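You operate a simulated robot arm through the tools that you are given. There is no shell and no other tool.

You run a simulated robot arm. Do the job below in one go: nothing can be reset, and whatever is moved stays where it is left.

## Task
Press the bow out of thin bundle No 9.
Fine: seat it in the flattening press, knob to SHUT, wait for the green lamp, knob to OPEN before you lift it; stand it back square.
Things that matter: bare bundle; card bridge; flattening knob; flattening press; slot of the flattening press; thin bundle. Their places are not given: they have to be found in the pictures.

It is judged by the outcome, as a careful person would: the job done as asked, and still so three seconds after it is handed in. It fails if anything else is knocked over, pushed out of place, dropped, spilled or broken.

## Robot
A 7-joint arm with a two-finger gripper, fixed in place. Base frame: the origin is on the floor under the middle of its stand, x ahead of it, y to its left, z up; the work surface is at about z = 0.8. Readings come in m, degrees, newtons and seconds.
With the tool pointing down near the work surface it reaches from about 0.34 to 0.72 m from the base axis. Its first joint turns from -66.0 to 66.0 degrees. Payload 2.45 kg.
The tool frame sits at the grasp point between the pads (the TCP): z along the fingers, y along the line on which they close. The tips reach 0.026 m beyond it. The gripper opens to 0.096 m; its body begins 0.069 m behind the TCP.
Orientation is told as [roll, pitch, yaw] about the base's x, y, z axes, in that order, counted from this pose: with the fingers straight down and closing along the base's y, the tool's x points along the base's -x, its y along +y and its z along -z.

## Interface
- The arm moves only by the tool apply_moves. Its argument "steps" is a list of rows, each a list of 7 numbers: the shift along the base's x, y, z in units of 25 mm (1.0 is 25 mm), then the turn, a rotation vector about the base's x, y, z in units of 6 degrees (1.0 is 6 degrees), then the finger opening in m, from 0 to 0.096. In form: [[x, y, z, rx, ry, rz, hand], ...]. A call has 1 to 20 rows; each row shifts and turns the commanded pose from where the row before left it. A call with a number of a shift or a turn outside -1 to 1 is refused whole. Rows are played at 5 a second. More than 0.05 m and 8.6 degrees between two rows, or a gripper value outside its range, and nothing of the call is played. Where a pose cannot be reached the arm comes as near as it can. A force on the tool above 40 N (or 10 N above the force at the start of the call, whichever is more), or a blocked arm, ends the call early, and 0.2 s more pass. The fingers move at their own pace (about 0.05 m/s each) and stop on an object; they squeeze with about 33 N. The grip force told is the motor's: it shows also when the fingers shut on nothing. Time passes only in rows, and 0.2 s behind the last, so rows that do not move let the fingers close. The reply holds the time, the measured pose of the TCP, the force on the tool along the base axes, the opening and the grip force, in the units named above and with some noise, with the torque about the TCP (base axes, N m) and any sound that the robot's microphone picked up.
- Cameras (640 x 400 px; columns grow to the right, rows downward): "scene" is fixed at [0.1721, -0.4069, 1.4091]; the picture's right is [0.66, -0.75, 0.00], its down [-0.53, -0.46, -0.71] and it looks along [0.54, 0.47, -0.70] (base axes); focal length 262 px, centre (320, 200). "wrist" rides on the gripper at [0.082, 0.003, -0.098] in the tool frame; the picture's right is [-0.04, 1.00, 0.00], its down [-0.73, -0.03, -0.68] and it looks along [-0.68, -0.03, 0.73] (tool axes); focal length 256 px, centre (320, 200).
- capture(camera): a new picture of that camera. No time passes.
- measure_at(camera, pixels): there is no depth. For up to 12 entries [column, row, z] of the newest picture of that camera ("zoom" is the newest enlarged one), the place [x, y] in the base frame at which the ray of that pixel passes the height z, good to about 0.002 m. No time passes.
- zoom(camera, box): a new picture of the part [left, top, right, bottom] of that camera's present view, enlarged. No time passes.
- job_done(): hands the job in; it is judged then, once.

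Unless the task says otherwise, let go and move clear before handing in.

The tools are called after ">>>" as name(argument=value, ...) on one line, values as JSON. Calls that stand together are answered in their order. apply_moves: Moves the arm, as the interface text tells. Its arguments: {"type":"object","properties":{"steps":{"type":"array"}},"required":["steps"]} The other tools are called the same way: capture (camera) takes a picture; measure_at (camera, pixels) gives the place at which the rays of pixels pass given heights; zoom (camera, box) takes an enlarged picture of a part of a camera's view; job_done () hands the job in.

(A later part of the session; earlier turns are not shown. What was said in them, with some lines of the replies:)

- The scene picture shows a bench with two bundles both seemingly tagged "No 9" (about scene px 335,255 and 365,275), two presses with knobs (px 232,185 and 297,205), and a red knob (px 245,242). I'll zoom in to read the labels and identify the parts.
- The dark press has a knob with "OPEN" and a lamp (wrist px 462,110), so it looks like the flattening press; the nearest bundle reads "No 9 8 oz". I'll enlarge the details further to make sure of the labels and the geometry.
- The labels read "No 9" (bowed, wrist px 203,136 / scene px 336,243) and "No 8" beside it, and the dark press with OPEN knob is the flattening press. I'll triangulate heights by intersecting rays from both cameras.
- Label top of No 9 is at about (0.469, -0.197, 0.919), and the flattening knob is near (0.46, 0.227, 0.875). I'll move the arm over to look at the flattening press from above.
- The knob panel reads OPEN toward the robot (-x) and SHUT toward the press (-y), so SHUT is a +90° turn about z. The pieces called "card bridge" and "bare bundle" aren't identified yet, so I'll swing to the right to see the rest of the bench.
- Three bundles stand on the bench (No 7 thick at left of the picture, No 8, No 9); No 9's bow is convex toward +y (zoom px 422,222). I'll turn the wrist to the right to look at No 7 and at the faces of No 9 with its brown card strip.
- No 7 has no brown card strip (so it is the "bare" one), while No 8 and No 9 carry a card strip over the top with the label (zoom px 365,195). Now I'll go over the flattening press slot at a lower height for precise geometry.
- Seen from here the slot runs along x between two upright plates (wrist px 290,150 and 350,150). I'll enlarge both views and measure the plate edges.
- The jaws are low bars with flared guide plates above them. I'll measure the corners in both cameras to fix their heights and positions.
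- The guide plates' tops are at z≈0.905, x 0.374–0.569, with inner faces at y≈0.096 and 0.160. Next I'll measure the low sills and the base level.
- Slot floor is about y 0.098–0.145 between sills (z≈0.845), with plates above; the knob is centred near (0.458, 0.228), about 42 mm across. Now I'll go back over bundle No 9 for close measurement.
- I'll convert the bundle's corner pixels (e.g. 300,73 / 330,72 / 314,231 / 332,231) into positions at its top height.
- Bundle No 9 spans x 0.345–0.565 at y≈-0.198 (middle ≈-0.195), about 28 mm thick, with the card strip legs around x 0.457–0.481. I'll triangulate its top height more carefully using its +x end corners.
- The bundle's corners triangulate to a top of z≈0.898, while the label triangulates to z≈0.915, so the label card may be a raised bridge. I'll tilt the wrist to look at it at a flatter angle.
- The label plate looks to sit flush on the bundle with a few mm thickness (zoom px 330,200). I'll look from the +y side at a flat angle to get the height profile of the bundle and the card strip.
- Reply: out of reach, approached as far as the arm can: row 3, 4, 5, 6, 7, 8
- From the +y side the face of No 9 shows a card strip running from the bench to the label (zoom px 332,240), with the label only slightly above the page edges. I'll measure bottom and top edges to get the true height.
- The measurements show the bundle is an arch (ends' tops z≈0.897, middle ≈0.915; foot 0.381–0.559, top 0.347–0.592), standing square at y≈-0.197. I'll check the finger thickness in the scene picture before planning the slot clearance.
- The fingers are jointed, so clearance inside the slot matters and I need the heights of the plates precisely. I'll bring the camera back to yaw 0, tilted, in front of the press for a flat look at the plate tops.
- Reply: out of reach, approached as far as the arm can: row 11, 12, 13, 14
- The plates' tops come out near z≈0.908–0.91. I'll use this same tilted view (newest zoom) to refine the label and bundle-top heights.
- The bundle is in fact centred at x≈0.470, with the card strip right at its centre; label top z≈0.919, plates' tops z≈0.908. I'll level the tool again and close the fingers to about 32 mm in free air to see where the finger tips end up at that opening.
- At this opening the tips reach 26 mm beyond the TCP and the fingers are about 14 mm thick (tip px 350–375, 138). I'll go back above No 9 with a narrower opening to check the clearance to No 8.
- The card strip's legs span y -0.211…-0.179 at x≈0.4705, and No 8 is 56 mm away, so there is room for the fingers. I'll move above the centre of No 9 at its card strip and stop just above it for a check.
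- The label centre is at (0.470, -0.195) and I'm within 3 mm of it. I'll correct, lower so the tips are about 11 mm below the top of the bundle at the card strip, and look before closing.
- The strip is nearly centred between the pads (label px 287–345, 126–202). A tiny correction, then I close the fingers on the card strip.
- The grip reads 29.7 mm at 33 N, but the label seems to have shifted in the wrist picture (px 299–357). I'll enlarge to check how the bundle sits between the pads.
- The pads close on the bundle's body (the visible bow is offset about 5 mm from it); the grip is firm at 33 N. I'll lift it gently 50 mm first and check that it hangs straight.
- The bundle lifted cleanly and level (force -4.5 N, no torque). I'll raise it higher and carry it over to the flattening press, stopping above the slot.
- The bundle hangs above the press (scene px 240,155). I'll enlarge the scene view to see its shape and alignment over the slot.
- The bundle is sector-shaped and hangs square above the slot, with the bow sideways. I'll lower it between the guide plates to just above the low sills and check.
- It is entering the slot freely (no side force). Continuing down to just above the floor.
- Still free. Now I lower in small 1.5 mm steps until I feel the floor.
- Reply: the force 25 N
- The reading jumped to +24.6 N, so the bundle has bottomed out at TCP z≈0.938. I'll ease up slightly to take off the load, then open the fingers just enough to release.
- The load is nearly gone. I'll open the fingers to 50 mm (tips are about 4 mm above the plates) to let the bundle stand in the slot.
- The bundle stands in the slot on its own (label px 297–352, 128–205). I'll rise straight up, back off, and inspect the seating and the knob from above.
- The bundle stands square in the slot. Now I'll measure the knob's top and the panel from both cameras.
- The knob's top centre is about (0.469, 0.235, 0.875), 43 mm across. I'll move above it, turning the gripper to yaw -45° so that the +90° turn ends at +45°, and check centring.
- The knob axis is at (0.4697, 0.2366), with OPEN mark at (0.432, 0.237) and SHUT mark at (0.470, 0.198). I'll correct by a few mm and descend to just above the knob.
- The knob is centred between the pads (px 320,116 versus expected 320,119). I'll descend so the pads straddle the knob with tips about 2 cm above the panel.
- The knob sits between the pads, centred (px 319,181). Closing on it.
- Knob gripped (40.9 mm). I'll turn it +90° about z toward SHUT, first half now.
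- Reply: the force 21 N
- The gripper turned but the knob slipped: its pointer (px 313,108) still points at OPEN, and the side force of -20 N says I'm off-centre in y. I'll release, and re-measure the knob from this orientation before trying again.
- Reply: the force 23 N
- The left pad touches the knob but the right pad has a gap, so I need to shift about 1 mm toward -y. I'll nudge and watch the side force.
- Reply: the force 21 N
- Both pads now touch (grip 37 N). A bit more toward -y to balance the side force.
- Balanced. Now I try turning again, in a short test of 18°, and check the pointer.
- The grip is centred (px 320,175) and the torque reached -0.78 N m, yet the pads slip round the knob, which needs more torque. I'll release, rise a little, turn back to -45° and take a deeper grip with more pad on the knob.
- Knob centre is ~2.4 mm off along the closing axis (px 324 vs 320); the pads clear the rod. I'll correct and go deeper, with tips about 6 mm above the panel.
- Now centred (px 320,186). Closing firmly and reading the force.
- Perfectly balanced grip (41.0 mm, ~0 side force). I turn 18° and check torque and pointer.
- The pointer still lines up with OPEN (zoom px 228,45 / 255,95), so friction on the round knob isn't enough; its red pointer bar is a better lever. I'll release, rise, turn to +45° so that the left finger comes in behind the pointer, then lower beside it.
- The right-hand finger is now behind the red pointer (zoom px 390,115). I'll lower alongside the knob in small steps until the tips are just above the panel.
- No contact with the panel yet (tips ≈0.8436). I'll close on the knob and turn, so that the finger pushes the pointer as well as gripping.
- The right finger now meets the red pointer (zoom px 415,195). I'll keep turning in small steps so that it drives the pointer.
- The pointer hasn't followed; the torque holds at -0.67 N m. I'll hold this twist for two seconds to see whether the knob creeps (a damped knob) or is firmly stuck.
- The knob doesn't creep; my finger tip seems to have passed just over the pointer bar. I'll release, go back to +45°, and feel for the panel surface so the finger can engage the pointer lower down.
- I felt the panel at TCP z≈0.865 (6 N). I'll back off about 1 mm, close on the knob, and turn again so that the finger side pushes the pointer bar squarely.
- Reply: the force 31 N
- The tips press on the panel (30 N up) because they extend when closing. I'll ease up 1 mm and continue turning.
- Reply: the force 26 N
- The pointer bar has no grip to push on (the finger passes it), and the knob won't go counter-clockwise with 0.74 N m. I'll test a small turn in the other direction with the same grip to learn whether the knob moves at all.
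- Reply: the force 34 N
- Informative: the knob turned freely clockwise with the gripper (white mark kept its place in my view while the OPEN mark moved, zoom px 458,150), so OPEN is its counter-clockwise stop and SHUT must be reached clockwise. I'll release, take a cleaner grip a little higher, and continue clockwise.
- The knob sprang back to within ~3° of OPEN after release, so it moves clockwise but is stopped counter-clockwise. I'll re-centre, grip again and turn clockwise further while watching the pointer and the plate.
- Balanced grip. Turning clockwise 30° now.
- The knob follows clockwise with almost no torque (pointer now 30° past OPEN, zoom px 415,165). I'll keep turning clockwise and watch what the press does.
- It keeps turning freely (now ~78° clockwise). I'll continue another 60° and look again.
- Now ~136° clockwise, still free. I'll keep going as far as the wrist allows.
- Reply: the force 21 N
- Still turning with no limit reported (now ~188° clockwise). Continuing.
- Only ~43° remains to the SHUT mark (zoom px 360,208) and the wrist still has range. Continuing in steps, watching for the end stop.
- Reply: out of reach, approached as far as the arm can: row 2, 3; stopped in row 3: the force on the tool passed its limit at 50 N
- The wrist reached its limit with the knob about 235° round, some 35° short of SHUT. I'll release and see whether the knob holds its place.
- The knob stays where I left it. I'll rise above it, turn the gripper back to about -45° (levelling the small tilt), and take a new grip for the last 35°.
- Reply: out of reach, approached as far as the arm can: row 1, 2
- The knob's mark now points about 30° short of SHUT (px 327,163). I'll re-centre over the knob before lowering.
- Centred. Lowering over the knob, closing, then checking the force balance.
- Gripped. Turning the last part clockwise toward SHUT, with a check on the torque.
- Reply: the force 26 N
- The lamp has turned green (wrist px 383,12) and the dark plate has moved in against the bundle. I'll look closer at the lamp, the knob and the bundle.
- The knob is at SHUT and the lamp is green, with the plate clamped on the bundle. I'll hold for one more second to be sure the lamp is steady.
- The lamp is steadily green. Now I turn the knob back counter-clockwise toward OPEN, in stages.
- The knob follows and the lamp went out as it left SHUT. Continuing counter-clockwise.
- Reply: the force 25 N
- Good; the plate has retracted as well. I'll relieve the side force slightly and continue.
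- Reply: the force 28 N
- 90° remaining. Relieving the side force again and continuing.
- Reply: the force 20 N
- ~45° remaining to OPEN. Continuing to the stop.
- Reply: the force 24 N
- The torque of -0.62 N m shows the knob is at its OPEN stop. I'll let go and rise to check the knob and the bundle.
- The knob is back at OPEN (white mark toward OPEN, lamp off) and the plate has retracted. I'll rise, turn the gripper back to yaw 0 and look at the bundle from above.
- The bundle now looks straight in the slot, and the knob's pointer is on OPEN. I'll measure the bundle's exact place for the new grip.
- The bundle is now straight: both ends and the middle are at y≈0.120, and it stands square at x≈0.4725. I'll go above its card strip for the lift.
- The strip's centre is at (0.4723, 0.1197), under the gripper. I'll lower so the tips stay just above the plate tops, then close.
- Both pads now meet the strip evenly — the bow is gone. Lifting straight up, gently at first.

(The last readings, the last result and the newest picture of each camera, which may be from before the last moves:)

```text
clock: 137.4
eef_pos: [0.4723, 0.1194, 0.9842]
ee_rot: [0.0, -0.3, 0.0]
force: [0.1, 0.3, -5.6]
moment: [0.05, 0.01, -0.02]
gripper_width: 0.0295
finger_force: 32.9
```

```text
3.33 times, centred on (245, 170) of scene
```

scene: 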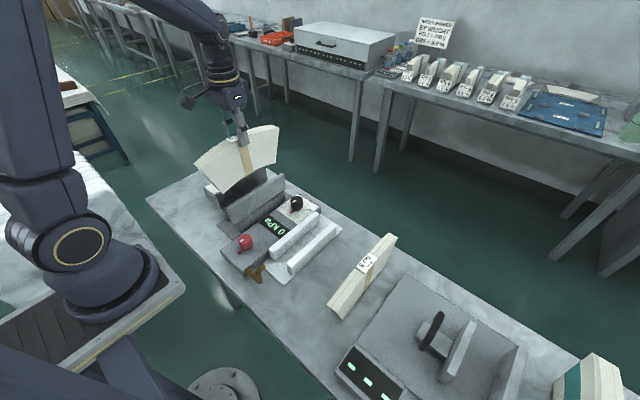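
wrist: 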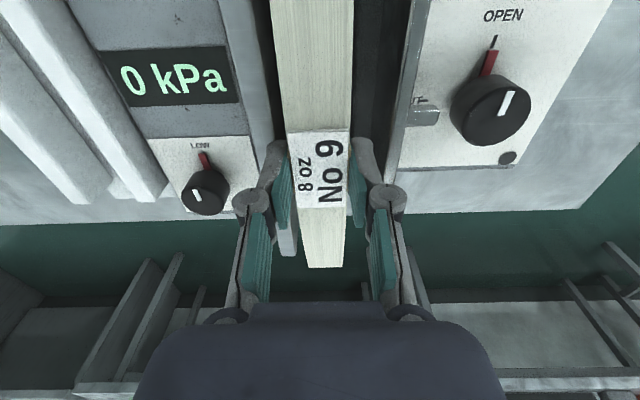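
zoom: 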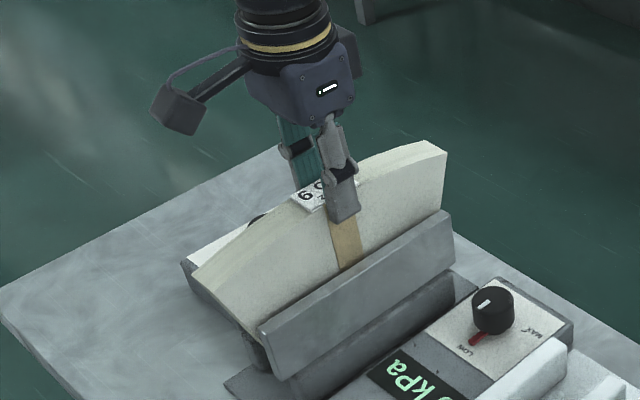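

It's hanging level (−5.6 N, no torque). I'll raise it clear and carry it back to its original place at y≈-0.200.

>>> apply_moves(steps=[[0, 0, 0.8, 0, 0, 0, 0.02], [0, 0, 0.9, 0, 0, 0, 0.02], [0, 0, 0.9, 0, 0, 0, 0.02], [0, -0.2, 0.9, 0, 0, 0, 0.02], [0, -0.5, 0.5, 0, 0, 0, 0.02], [-0.09, -0.9, 0, 0, 0, 0, 0.02], [0, -0.9, 0, 0, 0, 0, 0.02], [0, -0.9, 0, 0, 0, 0, 0.02], [0, -0.9, 0, 0, 0, 0, 0.02], [0, -0.9, 0, 0, 0, 0, 0.02], [0, -0.9, 0, 0, 0, 0, 0.02], [0, -0.9, 0, 0, 0, 0, 0.02], [0, -0.9, 0, 0, 0, 0, 0.02], [0, -0.9, 0, 0, 0, 0, 0.02], [0, -0.9, 0, 0, 0, 0, 0.02], [0, -0.9, 0, 0, 0, 0, 0.02], [0, -0.9, 0, 0, 0, 0, 0.02], [0, -0.8, 0, 0, 0, 0, 0.02], [0, -0.5, 0, 0, 0, 0, 0.02], [0, 0, 0, 0, 0, 0, 0.02]])

>>> capture(camera="wrist")

>>> capture(camera="scene")

```text
clock: 141.6
eef_pos: [0.47, -0.2008, 1.0854]
ee_rot: [0.1, -0.2, 0.0]
force: [0.0, 0.7, -4.3]
moment: [0.02, -0.01, 0.02]
gripper_width: 0.0296
finger_force: 32.8
```

```text
taken
```

wrist: 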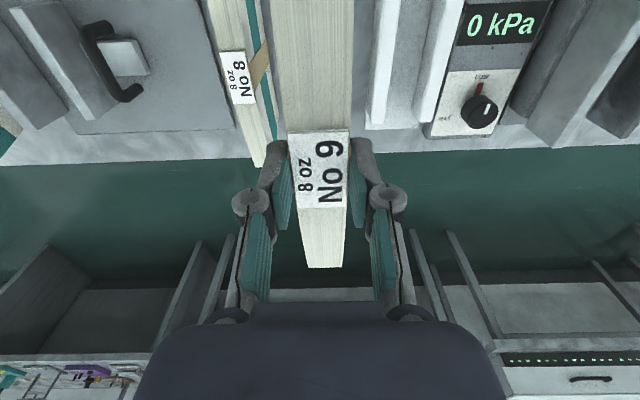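

```text
taken
```

scene: 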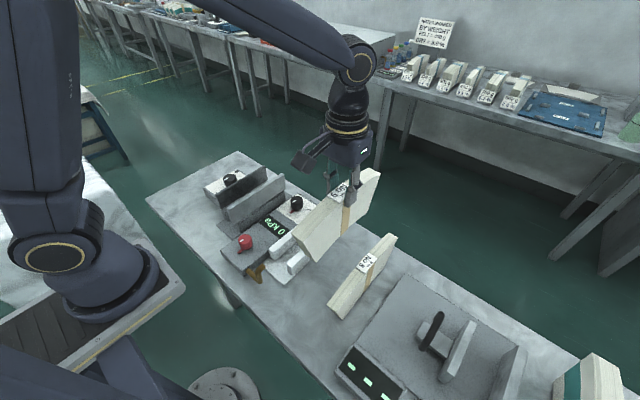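

Above the original spot at (0.470, -0.201). Lowering to just above the bench.

>>> apply_moves(steps=[[0, 0.02, -0.6, 0, 0, 0, 0.02], [0, 0, -0.9, 0, 0, 0, 0.02], [0, 0, -0.9, 0, 0, 0, 0.02], [0, 0, -0.9, 0, 0, 0, 0.02], [0, 0, -0.9, 0, 0, 0, 0.02], [0, 0, -0.8, 0, 0, 0, 0.02], [0, 0, -0.6, 0, 0, 0, 0.02], [0, 0, 0, 0, 0, 0, 0.02]])

>>> zoom(camera="scene", box=[270, 180, 400, 310])

```text
clock: 143.4
eef_pos: [0.4706, -0.2022, 0.9463]
ee_rot: [0.0, -0.3, 0.1]
force: [0.4, 0.7, -4.4]
moment: [-0.02, -0.01, -0.01]
gripper_width: 0.0297
finger_force: 33.1
```

```text
3.08 times, centred on (335, 245) of scene
```

zoom: 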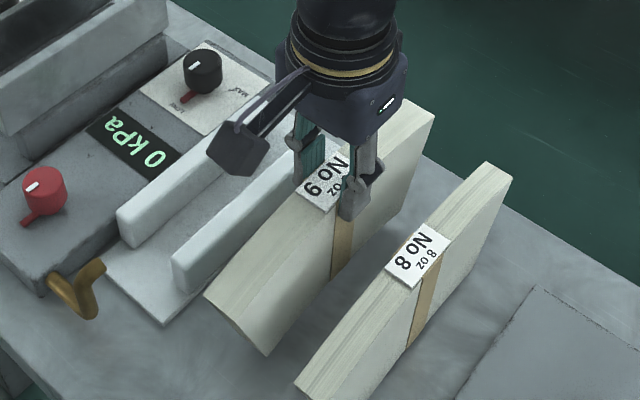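

>>> apply_moves(steps=[[0, 0.04, -0.2, 0, 0, 0, 0.02], [0, 0, -0.2, 0, 0, 0, 0.02], [0, 0, -0.1, 0, 0, 0, 0.02], [0, 0, 0, 0, 0, 0, 0.02]])

```text
clock: 144.4
eef_pos: [0.4706, -0.1996, 0.9331]
ee_rot: [0.0, -0.3, 0.0]
force: [-0.4, -0.7, -4.3]
moment: [-0.03, -0.01, 0.02]
gripper_width: 0.0295
finger_force: 33.5
```

>>> apply_moves(steps=[[0, 0, -0.06, 0, 0, 0, 0.02], [0, 0, -0.06, 0, 0, 0, 0.02], [0, 0, 0, 0, 0, 0, 0.02]])

```text
clock: 145.2
eef_pos: [0.4715, -0.2002, 0.9289]
ee_rot: [0.0, -0.3, 0.0]
force: [0.1, -0.7, -5.1]
moment: [-0.01, 0.04, 0.03]
gripper_width: 0.0299
finger_force: 33.0
```

Still hanging free. A few more 1 mm steps until I feel the bench.

>>> apply_moves(steps=[[0, 0, -0.04, 0, 0, 0, 0.02], [0, 0, 0, 0, 0, 0, 0.02]])

```text
clock: 145.8
eef_pos: [0.4704, -0.1988, 0.9288]
ee_rot: [-0.1, -0.3, 0.0]
force: [-0.5, 0.7, -4.1]
moment: [-0.03, 0.03, -0.01]
gripper_width: 0.0297
finger_force: 32.9
```

>>> apply_moves(steps=[[0, 0, -0.04, 0, 0, 0, 0.02], [0, 0, 0, 0, 0, 0, 0.02]])

```text
clock: 146.4
eef_pos: [0.4704, -0.1996, 0.9277]
ee_rot: [0.0, -0.3, 0.0]
force: [0.3, -0.2, -4.5]
moment: [-0.02, 0.02, 0.02]
gripper_width: 0.0296
finger_force: 33.0
```

>>> apply_moves(steps=[[0, 0, -0.03, 0, 0, 0, 0.02], [0, 0, 0, 0, 0, 0, 0.02]])

>>> zoom(camera="scene", box=[290, 210, 390, 320])

```text
clock: 147.0
eef_pos: [0.4699, -0.1991, 0.9283]
ee_rot: [0.0, -0.3, 0.0]
force: [-3.5, -1.4, 5.6]
moment: [0.0, 0.34, 0.02]
gripper_width: 0.0297
finger_force: 33.1
```

```text
3.64 times, centred on (340, 265) of scene
```

zoom: 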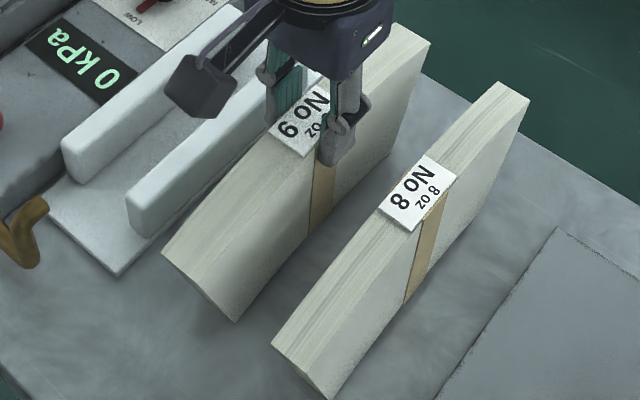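

It has touched the bench (net ~10 N, mostly on the -x corner because of a 0.3° pitch). I'll level that out so both feet rest evenly before letting go.

>>> apply_moves(steps=[[0, 0, 0.01, 0, 0.05, 0, 0.02], [0, 0, 0, 0, 0, 0, 0.02]])

```text
clock: 147.6
eef_pos: [0.4707, -0.1986, 0.9281]
ee_rot: [0.0, -0.1, 0.0]
force: [0.1, -1.9, -0.3]
moment: [-0.13, -0.52, -0.15]
gripper_width: 0.0296
finger_force: 33.0
```

Both feet are essentially on the bench now. Opening the fingers gently to release.

>>> apply_moves(steps=[[0, 0, 0, 0, -0.02, 0, 0.02], [0, 0, 0, 0, 0, 0, 0.033], [0, 0, 0, 0, 0, 0, 0.038], [0, 0, 0, 0, 0, 0, 0.048], [0, 0, 0, 0, 0, 0, 0.06], [0, 0, 0, 0, 0, 0, 0.06], [0, 0, 0, 0, 0, 0, 0.06]])

>>> capture(camera="wrist")

>>> zoom(camera="scene", box=[290, 210, 390, 320])

```text
clock: 149.2
eef_pos: [0.4701, -0.1992, 0.9278]
ee_rot: [0.0, -0.2, 0.0]
force: [-1.2, 0.2, 0.1]
moment: [-0.01, 0.0, -0.03]
gripper_width: 0.0599
finger_force: 0.0
```

```text
taken
```

wrist: 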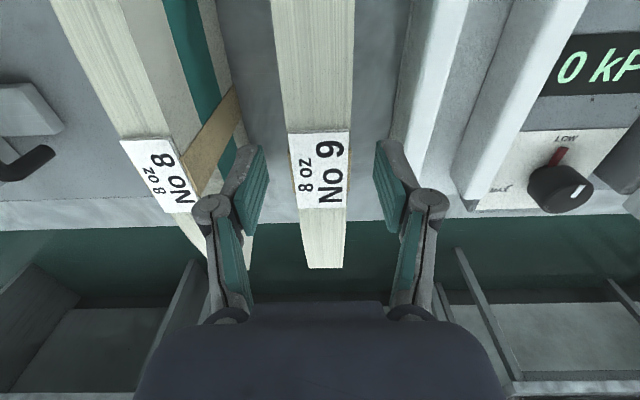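

```text
3.64 times, centred on (340, 265) of scene
```

zoom: 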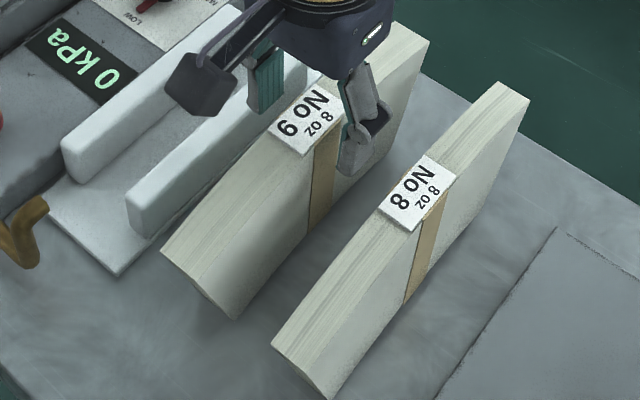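

The bundle stands free and straight. I'll rise straight up, back off and check everything from above.

>>> apply_moves(steps=[[0, 0, 0.3, 0, 0, 0, 0.06], [0, 0, 0.8, 0, 0, 0, 0.06], [0, 0, 1, 0, 0, 0, 0.06], [0, 0, 1, 0, 0, 0, 0.06], [0, 0, 1, 0, 0, 0, 0.06], [-0.9, 0, 0.5, 0, 0, 0, 0.06], [-0.9, 0, 0, 0, 0, 0, 0.06], [-0.9, 0, 0, 0, 0, 0, 0.06], [-0.9, 0, 0, 0, 0, 0, 0.06], [-0.4, 0, 0, 0, 0, 0, 0.06], [0, 0, 0, 0, 0, 0, 0.06]])

>>> capture(camera="wrist")

>>> zoom(camera="wrist", box=[250, 40, 390, 140])

>>> zoom(camera="wrist", box=[250, 145, 390, 245])

>>> capture(camera="scene")

```text
clock: 151.6
eef_pos: [0.3699, -0.1981, 1.0418]
ee_rot: [0.0, -0.2, -0.1]
force: [-1.0, 0.2, -0.1]
moment: [0.0, -0.02, -0.01]
gripper_width: 0.0597
finger_force: 0.1
```

```text
taken
```

wrist: 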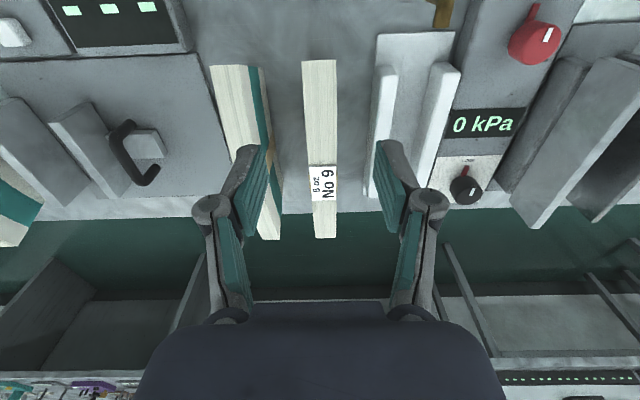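

```text
4.00 times, centred on (320, 90) of wrist
```

zoom: 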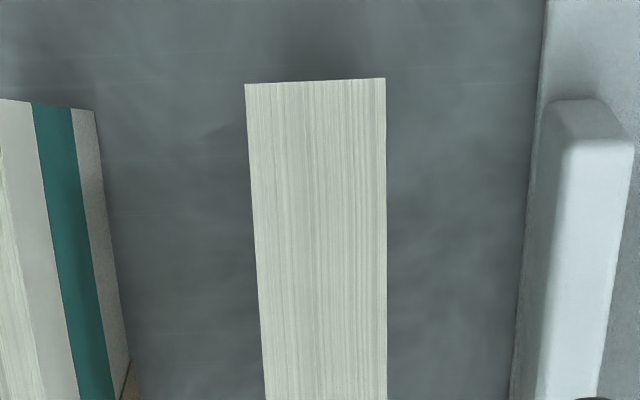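

```text
4.00 times, centred on (320, 195) of wrist
```

zoom: 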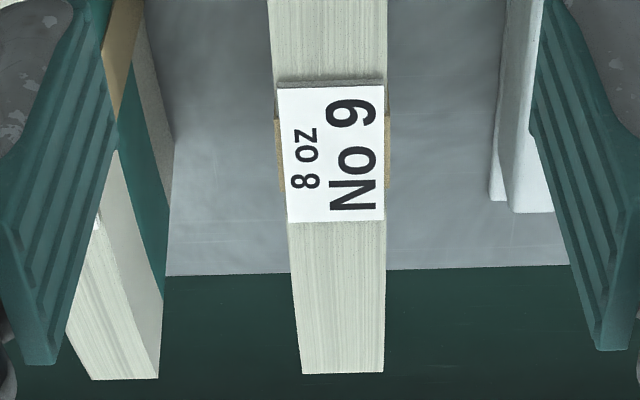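

```text
taken
```

scene: 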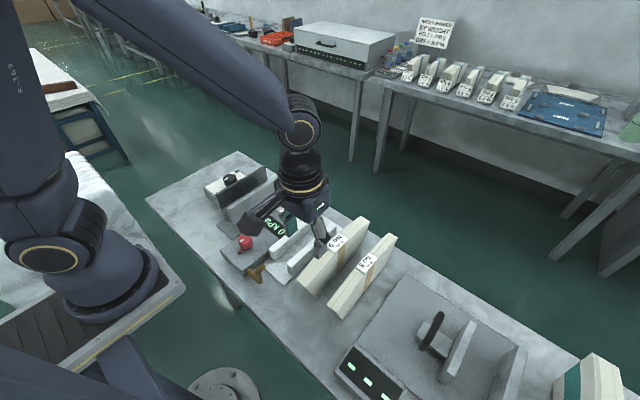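

>>> measure_at(camera="wrist", pixels=[[301.25, 61, 0.901], [336.5, 59.5, 0.901], [316, 238.5, 0.901], [335.75, 238.25, 0.901], [309.25, 167, 0.919], [336, 166.25, 0.919], [312, 200.5, 0.919], [336.25, 199.75, 0.919]])

>>> zoom(camera="scene", box=[280, 200, 410, 330])

>>> zoom(camera="scene", box=[180, 145, 310, 285])

```text
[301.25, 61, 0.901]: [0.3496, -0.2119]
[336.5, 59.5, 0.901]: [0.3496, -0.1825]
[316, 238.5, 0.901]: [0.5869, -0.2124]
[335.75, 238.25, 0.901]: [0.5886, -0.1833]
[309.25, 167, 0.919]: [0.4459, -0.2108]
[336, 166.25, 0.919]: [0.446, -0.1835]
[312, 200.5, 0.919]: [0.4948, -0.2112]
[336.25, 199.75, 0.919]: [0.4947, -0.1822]
```

```text
3.08 times, centred on (345, 265) of scene
```

zoom: 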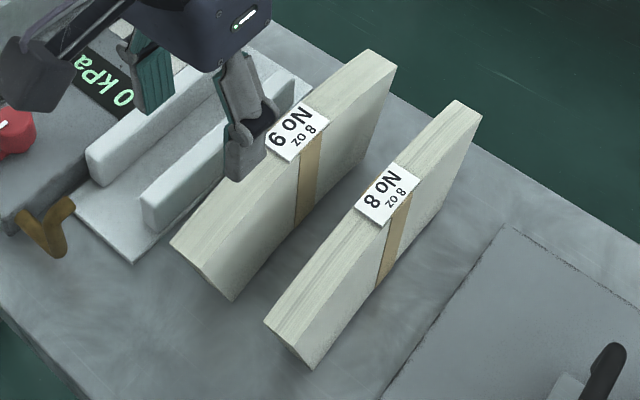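

```text
2.86 times, centred on (245, 215) of scene
```

zoom: 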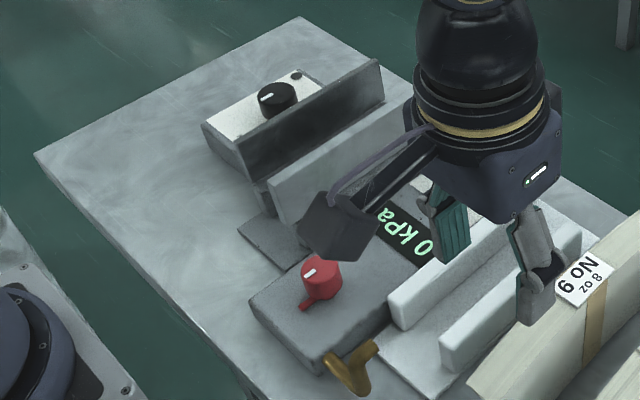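

Final check: No 9 stands at x 0.350–0.588, y≈-0.1975, with its ends and middle in line within about 0.5 mm. No 8 looks undisturbed and the knob is at OPEN with the lamp off. I'll retract the arm clear to its starting area.

>>> apply_moves(steps=[[0, 0, 1, 0, 0, 0, 0.06], [0, 0, 1, 0, 0, 0, 0.06], [0, 0, 1, 0, 0, 0, 0.07], [0, 0.5, 1, 0, 0, 0, 0.08], [-0.1, 1, 1, 0, 0, 0, 0.096], [-0.1, 1, 0.8, 0, 0, 0, 0.096], [-0.1, 1, 0, 0, 0, 0, 0.096], [-0.1, 1, 0, 0, 0, 0, 0.096], [-0.1, 1, 0, 0, 0, 0, 0.096], [-0.1, 1, 0, 0, 0, 0, 0.096], [0, 1, 0, 0, 0, 0, 0.096], [0, 0, 0, 0, 0, 0, 0.096]])

>>> capture(camera="wrist")

>>> capture(camera="scene")

>>> zoom(camera="wrist", box=[120, 0, 520, 190])

```text
clock: 154.2
eef_pos: [0.3539, -0.0111, 1.1867]
ee_rot: [0.0, -0.2, 0.1]
force: [-0.2, 0.2, 0.5]
moment: [0.01, 0.0, -0.02]
gripper_width: 0.0958
finger_force: 0.1
```

```text
taken
```

wrist: 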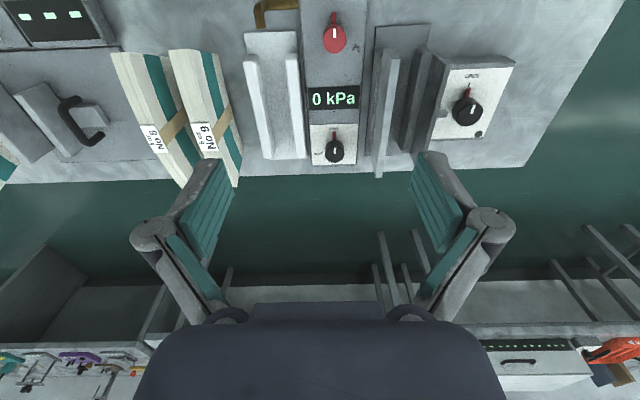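

```text
taken
```

scene: 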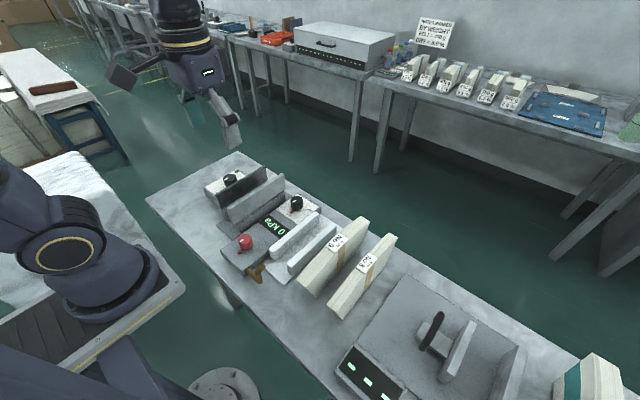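

```text
1.60 times, centred on (320, 95) of wrist
```

zoom: 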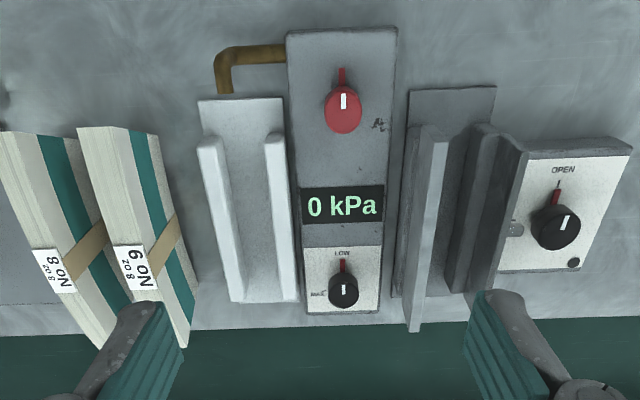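

Bundle No 9 is pressed straight and standing square in its old place (wrist px 205,135). The flattening knob is at OPEN with the lamp off, the other knobs, presses and bundles look unchanged, and the arm is clear, so I'm handing in.

>>> job_done()

```text
The job is handed in.
```

Bundle No 9 is flat again: both ends and the middle now line up to within about half a millimetre, where before the middle stood about 5 mm out. It stands upright and square in its old place, about 3 mm from where it started by my camera measurements.

- **Pressing:** I seated it in the flattening press and turned the knob to SHUT. The lamp went green and stayed green for about a second, then I turned the knob back to OPEN before lifting.
- **The knob:** it will not turn the short way from OPEN to SHUT; it goes about 270° clockwise instead. Before I found that out, my grip slipped on it several times while I was trying the short way. It turned freely afterwards and is back at OPEN with the lamp off.
- **Grip:** I held the bundle by its card strip each time. While gripping it at the start I shifted it about 5 mm sideways on the bench.
- **The rest of the bench:** No 8, the other bundles and the other press look undisturbed in the last pictures, and the arm is clear.
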